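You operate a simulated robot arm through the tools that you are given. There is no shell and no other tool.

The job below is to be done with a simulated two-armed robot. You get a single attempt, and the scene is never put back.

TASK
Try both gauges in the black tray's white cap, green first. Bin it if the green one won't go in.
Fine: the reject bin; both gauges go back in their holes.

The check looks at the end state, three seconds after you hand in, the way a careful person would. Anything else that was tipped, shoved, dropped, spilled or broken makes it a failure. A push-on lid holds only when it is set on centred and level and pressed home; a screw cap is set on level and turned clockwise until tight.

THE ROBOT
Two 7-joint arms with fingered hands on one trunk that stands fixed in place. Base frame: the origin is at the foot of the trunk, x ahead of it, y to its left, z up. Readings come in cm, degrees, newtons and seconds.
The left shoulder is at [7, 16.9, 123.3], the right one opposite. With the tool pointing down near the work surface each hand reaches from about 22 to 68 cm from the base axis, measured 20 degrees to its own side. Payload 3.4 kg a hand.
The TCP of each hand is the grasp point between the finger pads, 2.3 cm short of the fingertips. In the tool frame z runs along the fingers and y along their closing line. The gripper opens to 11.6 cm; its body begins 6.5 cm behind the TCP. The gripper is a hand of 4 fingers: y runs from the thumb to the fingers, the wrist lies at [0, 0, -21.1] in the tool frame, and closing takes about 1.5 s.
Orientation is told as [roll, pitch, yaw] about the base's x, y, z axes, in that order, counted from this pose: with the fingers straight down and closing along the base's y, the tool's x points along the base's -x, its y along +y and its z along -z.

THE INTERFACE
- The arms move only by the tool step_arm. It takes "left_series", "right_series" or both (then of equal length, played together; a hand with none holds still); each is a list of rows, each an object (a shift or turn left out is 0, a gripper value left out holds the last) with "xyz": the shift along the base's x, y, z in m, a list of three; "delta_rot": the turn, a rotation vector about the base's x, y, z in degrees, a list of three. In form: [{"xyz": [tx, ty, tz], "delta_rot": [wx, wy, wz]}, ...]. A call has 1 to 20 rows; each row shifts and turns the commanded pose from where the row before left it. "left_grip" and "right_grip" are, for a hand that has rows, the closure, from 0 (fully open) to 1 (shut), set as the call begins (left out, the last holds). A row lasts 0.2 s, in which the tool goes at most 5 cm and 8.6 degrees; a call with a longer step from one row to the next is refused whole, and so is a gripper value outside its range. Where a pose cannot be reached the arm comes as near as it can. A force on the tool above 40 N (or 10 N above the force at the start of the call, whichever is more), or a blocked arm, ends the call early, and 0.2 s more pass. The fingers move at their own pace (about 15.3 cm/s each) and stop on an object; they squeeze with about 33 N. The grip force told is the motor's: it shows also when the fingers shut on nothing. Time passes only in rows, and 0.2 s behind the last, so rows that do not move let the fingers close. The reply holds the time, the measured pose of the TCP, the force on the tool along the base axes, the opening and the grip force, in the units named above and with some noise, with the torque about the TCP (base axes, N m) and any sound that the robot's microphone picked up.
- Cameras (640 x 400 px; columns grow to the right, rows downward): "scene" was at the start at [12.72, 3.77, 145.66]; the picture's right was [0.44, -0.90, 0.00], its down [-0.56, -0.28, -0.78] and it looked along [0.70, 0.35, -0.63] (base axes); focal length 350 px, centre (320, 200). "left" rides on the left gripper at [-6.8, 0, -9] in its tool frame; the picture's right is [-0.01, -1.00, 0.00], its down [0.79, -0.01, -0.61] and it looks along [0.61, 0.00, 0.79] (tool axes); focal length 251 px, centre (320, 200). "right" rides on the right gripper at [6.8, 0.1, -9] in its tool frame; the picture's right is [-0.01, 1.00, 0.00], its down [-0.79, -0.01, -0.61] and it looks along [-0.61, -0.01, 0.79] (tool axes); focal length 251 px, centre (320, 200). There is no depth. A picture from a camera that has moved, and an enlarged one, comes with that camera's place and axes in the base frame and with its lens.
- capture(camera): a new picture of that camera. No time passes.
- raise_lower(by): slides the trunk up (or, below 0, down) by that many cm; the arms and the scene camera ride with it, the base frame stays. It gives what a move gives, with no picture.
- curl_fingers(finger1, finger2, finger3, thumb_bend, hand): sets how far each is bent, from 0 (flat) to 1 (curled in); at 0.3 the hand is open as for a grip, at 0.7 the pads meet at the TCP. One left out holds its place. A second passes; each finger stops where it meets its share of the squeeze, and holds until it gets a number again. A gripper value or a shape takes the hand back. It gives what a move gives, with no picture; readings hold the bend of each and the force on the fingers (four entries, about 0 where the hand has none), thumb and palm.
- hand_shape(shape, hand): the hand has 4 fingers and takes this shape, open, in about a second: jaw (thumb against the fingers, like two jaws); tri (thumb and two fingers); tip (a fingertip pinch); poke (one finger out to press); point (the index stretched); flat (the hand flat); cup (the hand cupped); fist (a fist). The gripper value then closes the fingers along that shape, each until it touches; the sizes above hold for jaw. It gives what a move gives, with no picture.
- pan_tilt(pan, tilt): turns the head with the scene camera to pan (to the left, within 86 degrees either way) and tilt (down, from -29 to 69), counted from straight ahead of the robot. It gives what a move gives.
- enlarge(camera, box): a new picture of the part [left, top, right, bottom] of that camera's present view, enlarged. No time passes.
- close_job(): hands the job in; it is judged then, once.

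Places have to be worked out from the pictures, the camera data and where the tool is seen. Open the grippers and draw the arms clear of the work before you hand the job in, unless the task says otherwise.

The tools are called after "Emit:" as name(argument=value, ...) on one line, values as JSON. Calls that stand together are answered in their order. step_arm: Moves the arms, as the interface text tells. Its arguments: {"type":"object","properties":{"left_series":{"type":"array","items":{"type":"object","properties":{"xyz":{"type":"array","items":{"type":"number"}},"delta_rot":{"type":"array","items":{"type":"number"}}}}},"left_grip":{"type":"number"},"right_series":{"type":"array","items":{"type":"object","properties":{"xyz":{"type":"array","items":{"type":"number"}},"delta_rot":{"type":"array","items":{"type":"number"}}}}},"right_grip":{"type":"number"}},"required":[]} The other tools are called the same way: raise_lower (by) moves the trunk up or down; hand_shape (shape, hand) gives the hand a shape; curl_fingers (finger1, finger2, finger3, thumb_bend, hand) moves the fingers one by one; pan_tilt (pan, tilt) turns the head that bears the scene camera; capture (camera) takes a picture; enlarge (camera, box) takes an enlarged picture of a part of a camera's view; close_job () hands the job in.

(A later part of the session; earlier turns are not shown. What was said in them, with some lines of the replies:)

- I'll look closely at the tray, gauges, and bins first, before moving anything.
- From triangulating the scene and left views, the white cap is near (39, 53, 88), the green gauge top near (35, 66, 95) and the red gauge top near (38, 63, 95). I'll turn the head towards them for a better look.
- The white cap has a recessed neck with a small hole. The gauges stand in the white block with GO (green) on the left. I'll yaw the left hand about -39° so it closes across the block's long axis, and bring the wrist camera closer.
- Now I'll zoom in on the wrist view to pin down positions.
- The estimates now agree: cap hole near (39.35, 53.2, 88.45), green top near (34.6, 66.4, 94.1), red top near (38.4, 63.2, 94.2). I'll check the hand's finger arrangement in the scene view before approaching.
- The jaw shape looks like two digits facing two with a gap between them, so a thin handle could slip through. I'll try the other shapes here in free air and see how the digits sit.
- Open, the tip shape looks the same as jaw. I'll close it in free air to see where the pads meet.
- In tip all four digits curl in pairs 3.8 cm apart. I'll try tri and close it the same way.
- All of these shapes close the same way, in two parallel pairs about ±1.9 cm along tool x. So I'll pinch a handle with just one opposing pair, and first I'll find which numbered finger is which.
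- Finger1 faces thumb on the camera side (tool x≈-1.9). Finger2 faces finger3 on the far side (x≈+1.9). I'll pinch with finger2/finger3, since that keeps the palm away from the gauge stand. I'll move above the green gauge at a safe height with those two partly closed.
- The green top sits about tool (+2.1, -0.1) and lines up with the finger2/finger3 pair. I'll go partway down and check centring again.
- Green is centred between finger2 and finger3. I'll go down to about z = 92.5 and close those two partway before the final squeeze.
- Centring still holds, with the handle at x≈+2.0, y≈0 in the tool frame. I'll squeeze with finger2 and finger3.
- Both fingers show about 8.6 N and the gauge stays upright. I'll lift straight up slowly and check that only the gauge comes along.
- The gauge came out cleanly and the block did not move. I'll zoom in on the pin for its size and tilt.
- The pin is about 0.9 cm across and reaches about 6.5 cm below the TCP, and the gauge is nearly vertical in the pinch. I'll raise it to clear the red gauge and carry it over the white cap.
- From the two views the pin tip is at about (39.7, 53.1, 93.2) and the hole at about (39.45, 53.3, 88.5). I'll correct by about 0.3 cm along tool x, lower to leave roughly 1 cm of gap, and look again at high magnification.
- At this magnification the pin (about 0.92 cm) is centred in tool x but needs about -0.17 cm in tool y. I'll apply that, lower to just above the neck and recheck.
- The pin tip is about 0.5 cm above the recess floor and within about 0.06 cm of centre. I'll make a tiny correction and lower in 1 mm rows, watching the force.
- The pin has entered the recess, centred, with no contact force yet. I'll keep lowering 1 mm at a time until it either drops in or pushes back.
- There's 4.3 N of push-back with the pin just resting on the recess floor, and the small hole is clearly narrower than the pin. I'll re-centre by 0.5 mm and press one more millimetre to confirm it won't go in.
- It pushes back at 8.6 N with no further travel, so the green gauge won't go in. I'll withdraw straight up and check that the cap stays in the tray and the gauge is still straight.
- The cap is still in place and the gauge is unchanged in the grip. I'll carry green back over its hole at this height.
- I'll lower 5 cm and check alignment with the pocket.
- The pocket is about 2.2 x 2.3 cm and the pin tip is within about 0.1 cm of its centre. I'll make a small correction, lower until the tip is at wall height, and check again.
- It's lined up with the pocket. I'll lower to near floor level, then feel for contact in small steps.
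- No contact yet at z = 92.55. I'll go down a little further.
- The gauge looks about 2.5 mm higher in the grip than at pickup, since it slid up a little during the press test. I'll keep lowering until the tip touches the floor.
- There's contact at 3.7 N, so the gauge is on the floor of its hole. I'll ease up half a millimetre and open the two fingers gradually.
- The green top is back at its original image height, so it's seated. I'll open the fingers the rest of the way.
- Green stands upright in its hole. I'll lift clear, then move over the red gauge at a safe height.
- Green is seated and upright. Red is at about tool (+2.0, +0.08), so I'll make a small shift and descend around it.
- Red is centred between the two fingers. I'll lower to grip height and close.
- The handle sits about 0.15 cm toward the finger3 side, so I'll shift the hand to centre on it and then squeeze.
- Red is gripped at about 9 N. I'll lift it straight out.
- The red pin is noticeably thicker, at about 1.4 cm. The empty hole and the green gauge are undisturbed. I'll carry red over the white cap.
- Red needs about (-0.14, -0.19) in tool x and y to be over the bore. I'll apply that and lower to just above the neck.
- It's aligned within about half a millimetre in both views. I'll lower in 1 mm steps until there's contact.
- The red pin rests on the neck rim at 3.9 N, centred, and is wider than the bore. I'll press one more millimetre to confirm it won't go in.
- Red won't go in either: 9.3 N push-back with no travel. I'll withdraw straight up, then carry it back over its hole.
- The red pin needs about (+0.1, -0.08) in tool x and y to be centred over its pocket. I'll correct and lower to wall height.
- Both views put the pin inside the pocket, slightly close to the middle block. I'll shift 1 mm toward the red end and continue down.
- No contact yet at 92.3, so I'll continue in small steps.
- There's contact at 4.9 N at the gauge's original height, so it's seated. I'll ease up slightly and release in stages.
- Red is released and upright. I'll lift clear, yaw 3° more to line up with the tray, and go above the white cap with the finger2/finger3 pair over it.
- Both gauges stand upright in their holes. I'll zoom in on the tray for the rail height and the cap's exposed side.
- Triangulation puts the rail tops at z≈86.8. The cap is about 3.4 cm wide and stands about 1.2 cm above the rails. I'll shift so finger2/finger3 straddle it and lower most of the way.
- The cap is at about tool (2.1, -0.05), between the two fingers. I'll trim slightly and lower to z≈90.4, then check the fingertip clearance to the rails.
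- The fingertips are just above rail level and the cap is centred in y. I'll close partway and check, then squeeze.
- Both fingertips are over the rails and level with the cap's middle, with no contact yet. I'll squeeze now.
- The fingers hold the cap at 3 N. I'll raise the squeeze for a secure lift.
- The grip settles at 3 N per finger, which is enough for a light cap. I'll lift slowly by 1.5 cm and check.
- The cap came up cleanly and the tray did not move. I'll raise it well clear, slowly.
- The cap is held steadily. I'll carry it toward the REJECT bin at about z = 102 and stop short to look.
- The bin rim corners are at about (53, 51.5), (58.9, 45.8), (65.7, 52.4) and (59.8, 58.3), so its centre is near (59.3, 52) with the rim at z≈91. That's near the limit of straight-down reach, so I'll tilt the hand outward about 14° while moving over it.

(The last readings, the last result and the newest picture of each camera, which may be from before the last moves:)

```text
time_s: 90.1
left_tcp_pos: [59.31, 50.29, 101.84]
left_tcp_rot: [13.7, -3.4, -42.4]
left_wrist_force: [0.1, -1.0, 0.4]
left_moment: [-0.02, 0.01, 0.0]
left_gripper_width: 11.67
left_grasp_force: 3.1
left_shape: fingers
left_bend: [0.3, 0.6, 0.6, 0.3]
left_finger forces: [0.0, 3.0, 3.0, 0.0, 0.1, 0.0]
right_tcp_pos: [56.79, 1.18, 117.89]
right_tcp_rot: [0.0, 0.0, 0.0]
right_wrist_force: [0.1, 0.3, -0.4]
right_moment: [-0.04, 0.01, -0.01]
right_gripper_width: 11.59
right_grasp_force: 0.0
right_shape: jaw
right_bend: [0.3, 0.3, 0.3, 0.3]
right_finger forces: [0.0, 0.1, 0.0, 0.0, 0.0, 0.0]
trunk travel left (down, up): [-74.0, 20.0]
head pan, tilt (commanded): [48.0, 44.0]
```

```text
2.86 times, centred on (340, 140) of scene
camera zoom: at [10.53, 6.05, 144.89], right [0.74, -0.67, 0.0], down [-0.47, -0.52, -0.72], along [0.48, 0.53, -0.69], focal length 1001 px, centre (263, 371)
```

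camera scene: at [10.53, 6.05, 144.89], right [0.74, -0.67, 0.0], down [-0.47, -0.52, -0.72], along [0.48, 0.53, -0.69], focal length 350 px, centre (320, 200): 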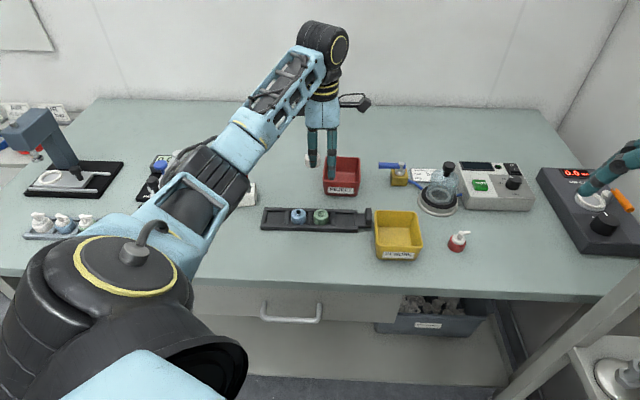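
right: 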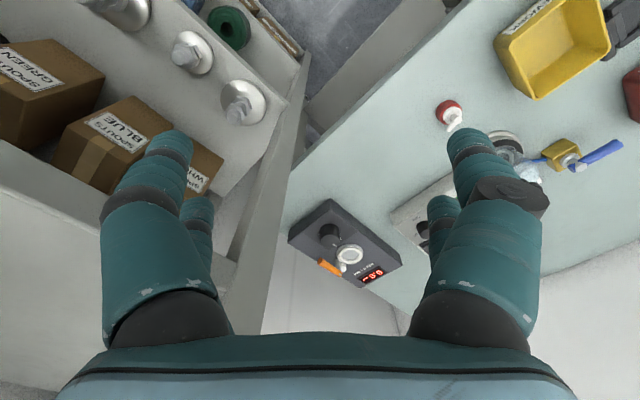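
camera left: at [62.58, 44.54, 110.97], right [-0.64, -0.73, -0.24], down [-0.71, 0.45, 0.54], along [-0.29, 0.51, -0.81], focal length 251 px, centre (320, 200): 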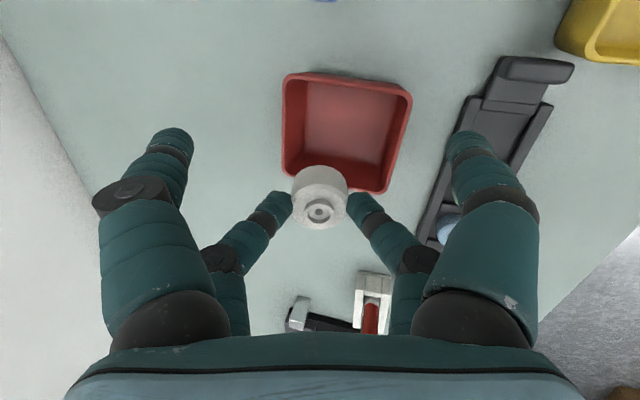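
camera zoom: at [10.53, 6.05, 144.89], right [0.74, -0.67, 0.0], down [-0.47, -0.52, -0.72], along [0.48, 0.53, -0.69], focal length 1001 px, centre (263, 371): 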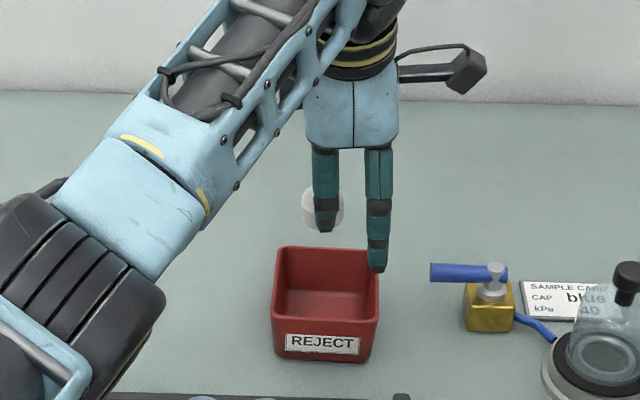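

The cap is held above roughly (58.4, 52.1), inside the bin outline and about 1 cm off centre. I'll flatten the idle thumb so it clears the near rim, then lower toward rim level.

Emit:
curl_fingers(hand="left", thumb_bend=0.12)

Emit:
step_arm(left_series=[{"xyz": [0.001, 0, -0.01]}, {"xyz": [0.001, 0, -0.01]}, {"xyz": [0.001, 0, -0.01]}, {"xyz": [0.001, 0, -0.01]}, {}, {}])

Emit:
capture(camera="left")

Emit:
enlarge(camera="scene", box=[270, 70, 410, 210])

```text
time_s: 91.1
left_tcp_pos: [59.25, 50.42, 101.99]
left_tcp_rot: [13.6, -3.3, -42.4]
left_wrist_force: [0.1, -0.3, 0.1]
left_moment: [-0.01, 0.04, 0.0]
left_gripper_width: 13.33
left_grasp_force: 2.9
left_shape: fingers
left_bend: [0.3, 0.6, 0.6, 0.12]
left_finger forces: [0.0, 3.0, 3.0, 0.0, 0.1, 0.0]
right_tcp_pos: [56.77, 1.23, 118.07]
right_tcp_rot: [0.1, 0.0, 0.0]
right_wrist_force: [0.3, -0.9, -0.4]
right_moment: [0.03, 0.0, 0.0]
right_gripper_width: 11.59
right_grasp_force: 0.1
right_shape: jaw
right_bend: [0.3, 0.3, 0.3, 0.3]
right_finger forces: [0.0, 0.1, 0.0, 0.0, 0.0, 0.0]
trunk travel left (down, up): [-74.0, 20.0]
head pan, tilt (commanded): [48.0, 44.0]
```

```text
time_s: 92.5
left_tcp_pos: [59.58, 50.33, 97.77]
left_tcp_rot: [13.6, -3.4, -42.4]
left_wrist_force: [-0.4, 0.3, -0.8]
left_moment: [0.03, 0.01, -0.02]
left_gripper_width: 13.32
left_grasp_force: 2.8
left_shape: fingers
left_bend: [0.3, 0.6, 0.6, 0.12]
left_finger forces: [0.0, 3.0, 2.9, 0.0, 0.1, 0.1]
right_tcp_pos: [56.74, 1.09, 118.13]
right_tcp_rot: [0.0, 0.0, 0.0]
right_wrist_force: [0.4, -0.7, -0.4]
right_moment: [-0.03, -0.02, 0.01]
right_gripper_width: 11.59
right_grasp_force: 0.0
right_shape: jaw
right_bend: [0.3, 0.3, 0.3, 0.3]
right_finger forces: [0.0, 0.0, 0.0, 0.1, 0.0, 0.0]
trunk travel left (down, up): [-74.0, 20.0]
head pan, tilt (commanded): [48.0, 44.0]
```

```text
taken
camera left: at [62.97, 44.43, 106.86], right [-0.64, -0.73, -0.23], down [-0.71, 0.45, 0.54], along [-0.29, 0.51, -0.81], focal length 251 px, centre (320, 200)
```

left: 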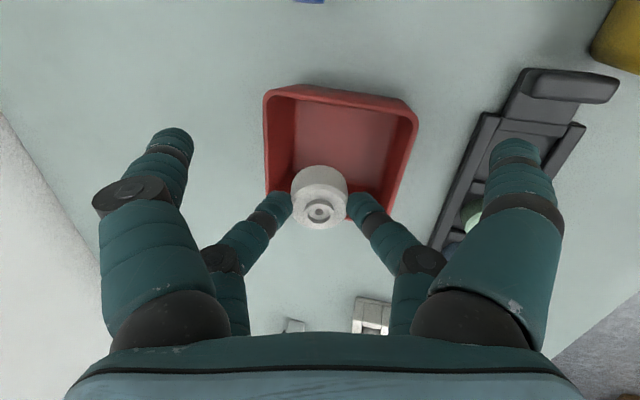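

```text
2.86 times, centred on (340, 140) of scene
camera zoom: at [10.53, 6.05, 144.89], right [0.74, -0.67, 0.0], down [-0.47, -0.52, -0.72], along [0.48, 0.53, -0.69], focal length 1001 px, centre (263, 371)
```

zoom: 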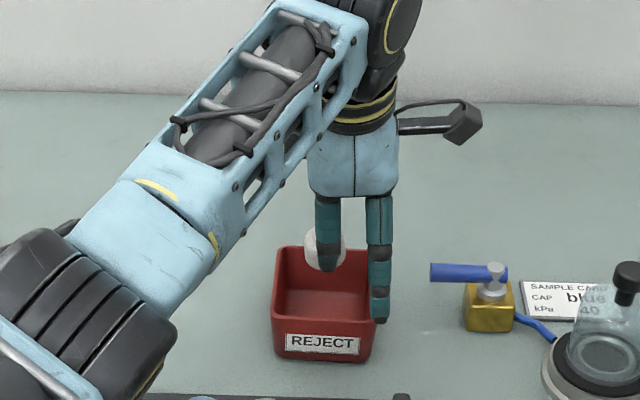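

The cap is well over the bin interior and the thumb is clear outside the near corner. I'll lower 3 cm more and release.

Emit:
step_arm(left_series=[{"xyz": [0, 0, -0.01]}, {"xyz": [0, 0, -0.01]}, {"xyz": [0, 0, -0.01]}, {}, {}])

Emit:
capture(camera="left")

Emit:
enlarge(camera="scene", box=[290, 120, 390, 210])

```text
time_s: 93.7
left_tcp_pos: [59.6, 50.39, 94.91]
left_tcp_rot: [13.6, -3.5, -42.4]
left_wrist_force: [0.4, 0.0, -0.8]
left_moment: [0.0, 0.0, 0.05]
left_gripper_width: 13.33
left_grasp_force: 3.6
left_shape: fingers
left_bend: [0.3, 0.6, 0.6, 0.12]
left_finger forces: [0.0, 3.0, 3.0, 0.1, 0.0, 0.0]
right_tcp_pos: [56.72, 1.17, 118.03]
right_tcp_rot: [0.0, 0.0, 0.0]
right_wrist_force: [-0.6, -0.1, -0.3]
right_moment: [0.0, -0.01, 0.01]
right_gripper_width: 11.62
right_grasp_force: 0.1
right_shape: jaw
right_bend: [0.3, 0.3, 0.3, 0.3]
right_finger forces: [0.1, 0.0, 0.1, 0.0, 0.0, 0.0]
trunk travel left (down, up): [-74.0, 20.0]
head pan, tilt (commanded): [48.0, 44.0]
```

```text
taken
camera left: at [62.88, 44.57, 103.89], right [-0.64, -0.73, -0.23], down [-0.71, 0.45, 0.54], along [-0.29, 0.51, -0.81], focal length 251 px, centre (320, 200)
```

left: 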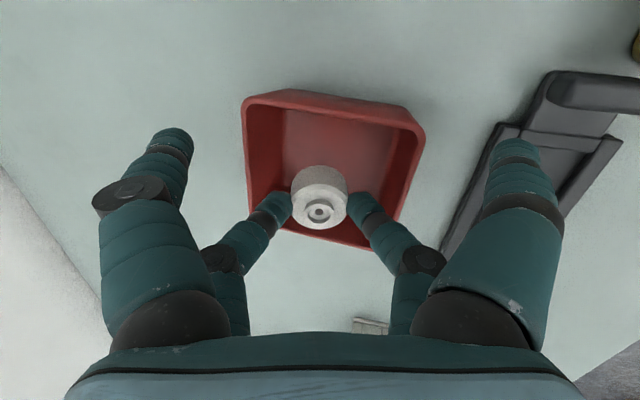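

```text
4.44 times, centred on (340, 165) of scene
camera zoom: at [10.53, 6.05, 144.89], right [0.74, -0.67, 0.0], down [-0.47, -0.52, -0.72], along [0.48, 0.53, -0.69], focal length 1557 px, centre (231, 356)
```

zoom: 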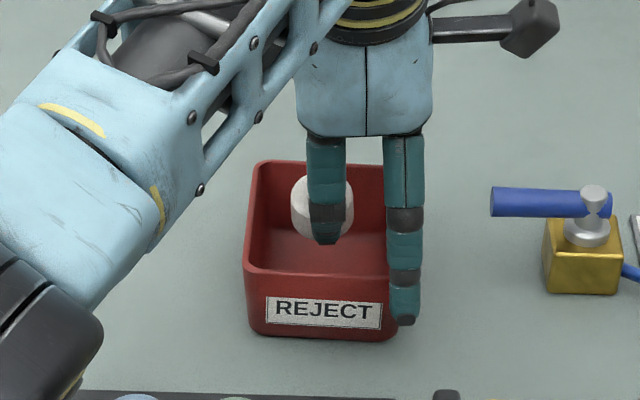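

The rim surrounds the cap in both views and the cap is at about rim height. I'll open finger2 and finger3 to release it.

Emit:
curl_fingers(hand="left", finger2=0.53, finger3=0.53)

Emit:
capture(camera="left")

Emit:
enlarge(camera="scene", box=[290, 120, 390, 210])

```text
time_s: 94.7
left_tcp_pos: [59.44, 50.43, 94.67]
left_tcp_rot: [13.6, -3.4, -42.3]
left_wrist_force: [-0.1, 0.8, -0.7]
left_moment: [-0.03, 0.01, 0.0]
left_gripper_width: 13.31
left_grasp_force: 0.0
left_shape: fingers
left_bend: [0.3, 0.53, 0.53, 0.12]
left_finger forces: [0.0, 0.0, 0.1, 0.1, 0.0, 0.0]
right_tcp_pos: [56.82, 1.27, 117.93]
right_tcp_rot: [0.0, -0.1, 0.1]
right_wrist_force: [-1.0, 0.1, -0.1]
right_moment: [0.0, -0.01, 0.01]
right_gripper_width: 11.59
right_grasp_force: 0.2
right_shape: jaw
right_bend: [0.3, 0.3, 0.3, 0.3]
right_finger forces: [0.2, 0.0, 0.0, 0.0, 0.0, 0.1]
trunk travel left (down, up): [-74.0, 20.0]
head pan, tilt (commanded): [48.0, 44.0]
```

```text
taken
camera left: at [62.88, 44.57, 103.9], right [-0.64, -0.73, -0.23], down [-0.71, 0.45, 0.54], along [-0.29, 0.51, -0.81], focal length 251 px, centre (320, 200)
```

left: 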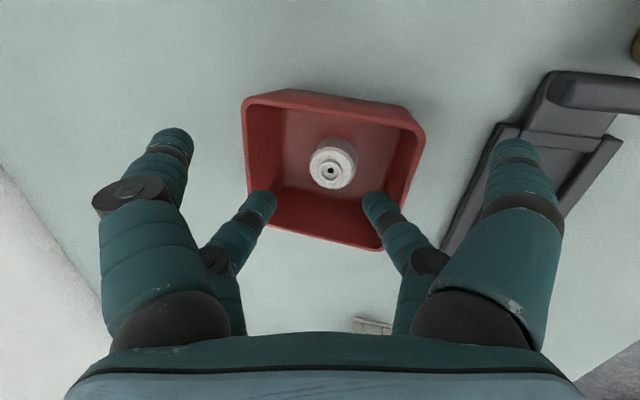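

```text
4.44 times, centred on (340, 165) of scene
camera zoom: at [10.53, 6.05, 144.89], right [0.74, -0.67, 0.0], down [-0.47, -0.52, -0.72], along [0.48, 0.53, -0.69], focal length 1557 px, centre (231, 356)
```

zoom: 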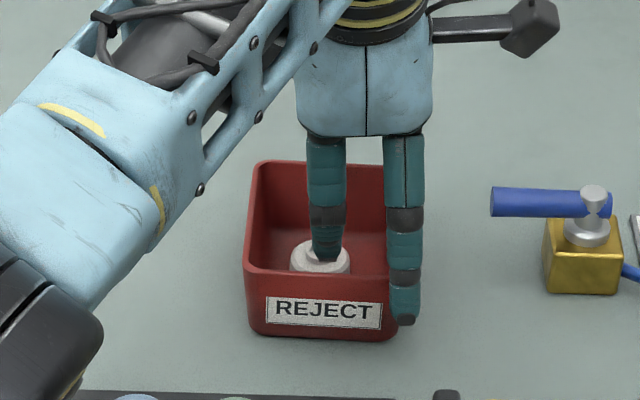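

The cap is lying upright on the bin floor. I'll raise straight up, then untilt while drawing back to where I approached from.

Emit:
step_arm(left_series=[{"xyz": [0, 0, 0.01]}, {"xyz": [0, 0, 0.015]}, {"xyz": [0, 0, 0.02]}, {"xyz": [0, 0, 0.025]}, {"xyz": [-0.004, 0, 0.02]}, {"xyz": [-0.0121, -0.0004, 0.01], "delta_rot": [-1.12, 1.66, 0]}, {"xyz": [-0.0121, -0.0004, 0.01], "delta_rot": [-1.12, 1.66, 0]}, {"xyz": [-0.0121, -0.0004, 0.01], "delta_rot": [-1.12, 1.66, 0]}, {"xyz": [-0.0121, -0.0004, 0.01], "delta_rot": [-1.12, 1.66, 0]}, {"xyz": [-0.0121, -0.0004, 0.01], "delta_rot": [-1.12, 1.66, 0]}, {"xyz": [-0.0121, -0.0004, 0.01], "delta_rot": [-1.12, 1.66, 0]}, {"xyz": [-0.0121, -0.0004, 0], "delta_rot": [-1.12, 1.66, 0]}, {}, {}])

Emit:
capture(camera="scene")

Emit:
capture(camera="left")

```text
time_s: 97.7
left_tcp_pos: [50.64, 50.1, 109.9]
left_tcp_rot: [-0.1, -0.1, -42.0]
left_wrist_force: [-0.6, -0.3, -0.5]
left_moment: [0.0, -0.01, -0.01]
left_gripper_width: 13.31
left_grasp_force: 0.1
left_shape: fingers
left_bend: [0.3, 0.53, 0.53, 0.12]
left_finger forces: [0.0, 0.1, 0.1, 0.0, 0.1, 0.0]
right_tcp_pos: [56.74, 1.18, 118.03]
right_tcp_rot: [0.0, 0.0, 0.0]
right_wrist_force: [-1.1, 0.4, -0.1]
right_moment: [0.02, -0.03, 0.03]
right_gripper_width: 11.58
right_grasp_force: 0.1
right_shape: jaw
right_bend: [0.3, 0.3, 0.3, 0.3]
right_finger forces: [0.1, 0.0, 0.0, 0.0, 0.1, 0.0]
trunk travel left (down, up): [-74.0, 20.0]
head pan, tilt (commanded): [48.0, 44.0]
```

```text
taken
camera scene: at [10.53, 6.04, 144.89], right [0.74, -0.67, 0.0], down [-0.47, -0.52, -0.72], along [0.48, 0.53, -0.69], focal length 350 px, centre (320, 200)
```

scene: 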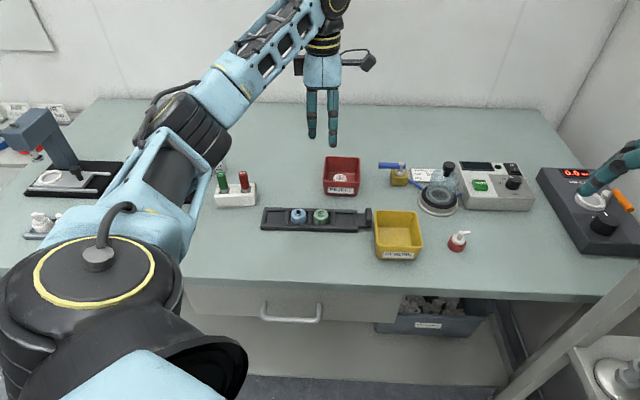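

```text
taken
camera left: at [55.81, 45.42, 118.82], right [-0.66, -0.75, 0.0], down [-0.6, 0.53, 0.61], along [-0.45, 0.4, -0.79], focal length 251 px, centre (320, 200)
```

left: 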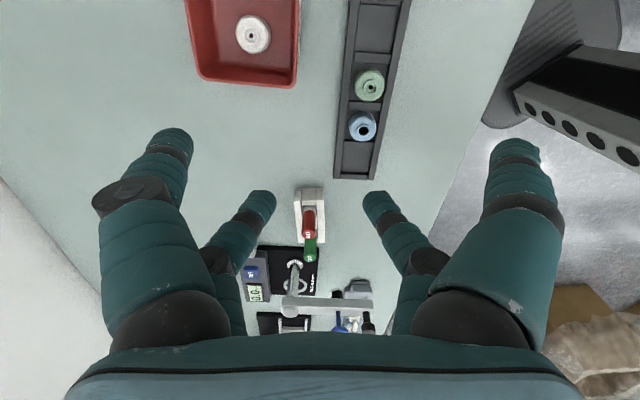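

The cap is in the bin and everything else is in place. I'll bring the left arm back to its starting pose with the hand fully open.

Emit:
step_arm(left_series=[{"xyz": [-0.01, -0.004, 0.012], "delta_rot": [0, 0, 6]}, {"xyz": [-0.02, -0.004, 0.012], "delta_rot": [0, 0, 6]}, {"xyz": [-0.024, -0.005, 0.012], "delta_rot": [0, 0, 6]}, {"xyz": [-0.024, -0.005, 0.012], "delta_rot": [0, 0, 6]}, {"xyz": [-0.024, -0.005, 0.01], "delta_rot": [0, 0, 6]}, {"xyz": [-0.024, -0.005, 0.007], "delta_rot": [0, 0, 6]}, {"xyz": [-0.024, -0.005, 0], "delta_rot": [0, 0, 6]}, {}, {}, {}], left_grip=0.0)

Emit:
capture(camera="scene")

Emit:
enlarge(camera="scene", box=[190, 140, 390, 260])

Emit:
capture(camera="left")

```text
time_s: 99.9
left_tcp_pos: [35.68, 46.78, 116.36]
left_tcp_rot: [0.0, 0.0, 0.1]
left_wrist_force: [1.0, 0.1, -0.6]
left_moment: [0.02, 0.04, 0.0]
left_gripper_width: 11.58
left_grasp_force: 0.1
left_shape: tri
left_bend: [0.3, 0.3, 0.3, 0.3]
left_finger forces: [0.1, 0.2, 0.0, 0.0, 0.1, 0.1]
right_tcp_pos: [56.8, 1.17, 118.11]
right_tcp_rot: [0.0, -0.1, 0.1]
right_wrist_force: [0.1, -0.1, 0.2]
right_moment: [-0.02, 0.02, 0.01]
right_gripper_width: 11.55
right_grasp_force: 0.1
right_shape: jaw
right_bend: [0.3, 0.3, 0.3, 0.3]
right_finger forces: [0.0, 0.0, 0.0, 0.0, 0.0, 0.0]
trunk travel left (down, up): [-74.0, 20.0]
head pan, tilt (commanded): [48.0, 44.0]
```

```text
taken
camera scene: at [10.46, 6.05, 144.9], right [0.74, -0.67, 0.0], down [-0.46, -0.52, -0.72], along [0.48, 0.53, -0.69], focal length 350 px, centre (320, 200)
```

scene: 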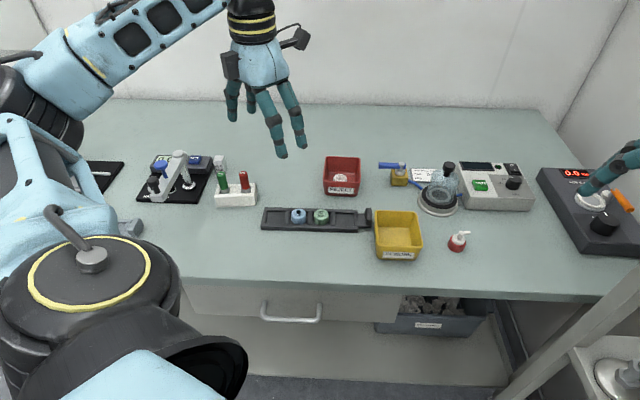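

```text
3.20 times, centred on (290, 200) of scene
camera zoom: at [10.46, 6.05, 144.9], right [0.74, -0.67, 0.0], down [-0.46, -0.52, -0.72], along [0.48, 0.53, -0.69], focal length 1121 px, centre (416, 200)
```

zoom: 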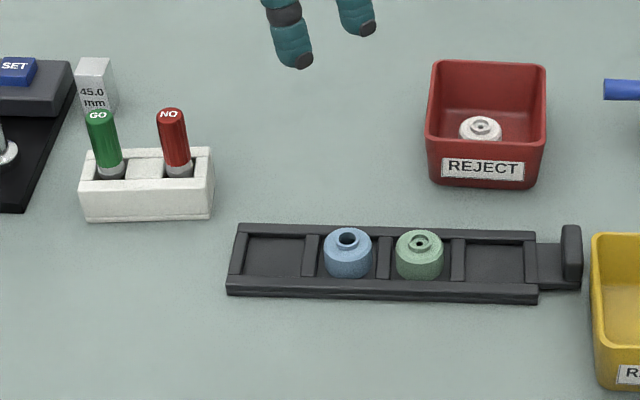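

```text
taken
camera left: at [42.51, 46.78, 125.21], right [0.01, -1.0, 0.0], down [-0.8, -0.01, 0.61], along [-0.61, -0.01, -0.8], focal length 251 px, centre (320, 200)
```

left: 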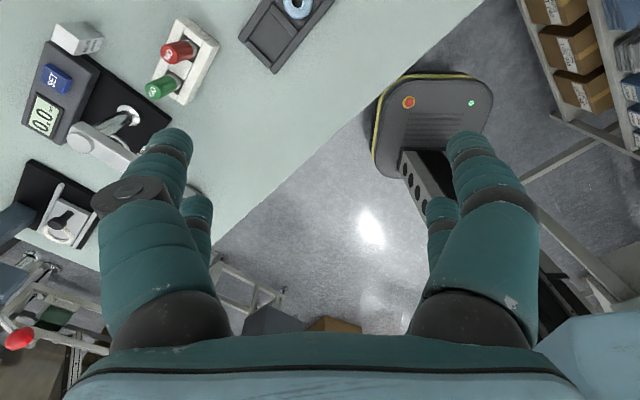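

The gauges stand in their holes just as in the first picture, and the white cap is in the REJECT bin. The tray and the other caps are undisturbed, and both arms are clear with hands open, so I'm handing the job in.

Emit:
close_job()

```text
The job is handed in.
```

I tried both gauges in the white cap, green first, and neither went in. The cap is now in the REJECT bin.

- **Green (GO):** the pin entered the shallow recess and stopped on its floor. It pushed back at about 8.6 N with no further travel, because the small hole is narrower than the pin.
- **Red (NO):** the thicker pin stopped on the rim of the neck, pushing back at about 9.3 N.
- **Gauges:** both are back upright in their own holes.
- **Cap:** it is lying upright on the floor of the REJECT bin. I released it at about rim height, so it dropped a few centimetres.

In the last pictures the tray, the blue and green caps and the rest of the bench look undisturbed. Both hands are open and clear of the work.
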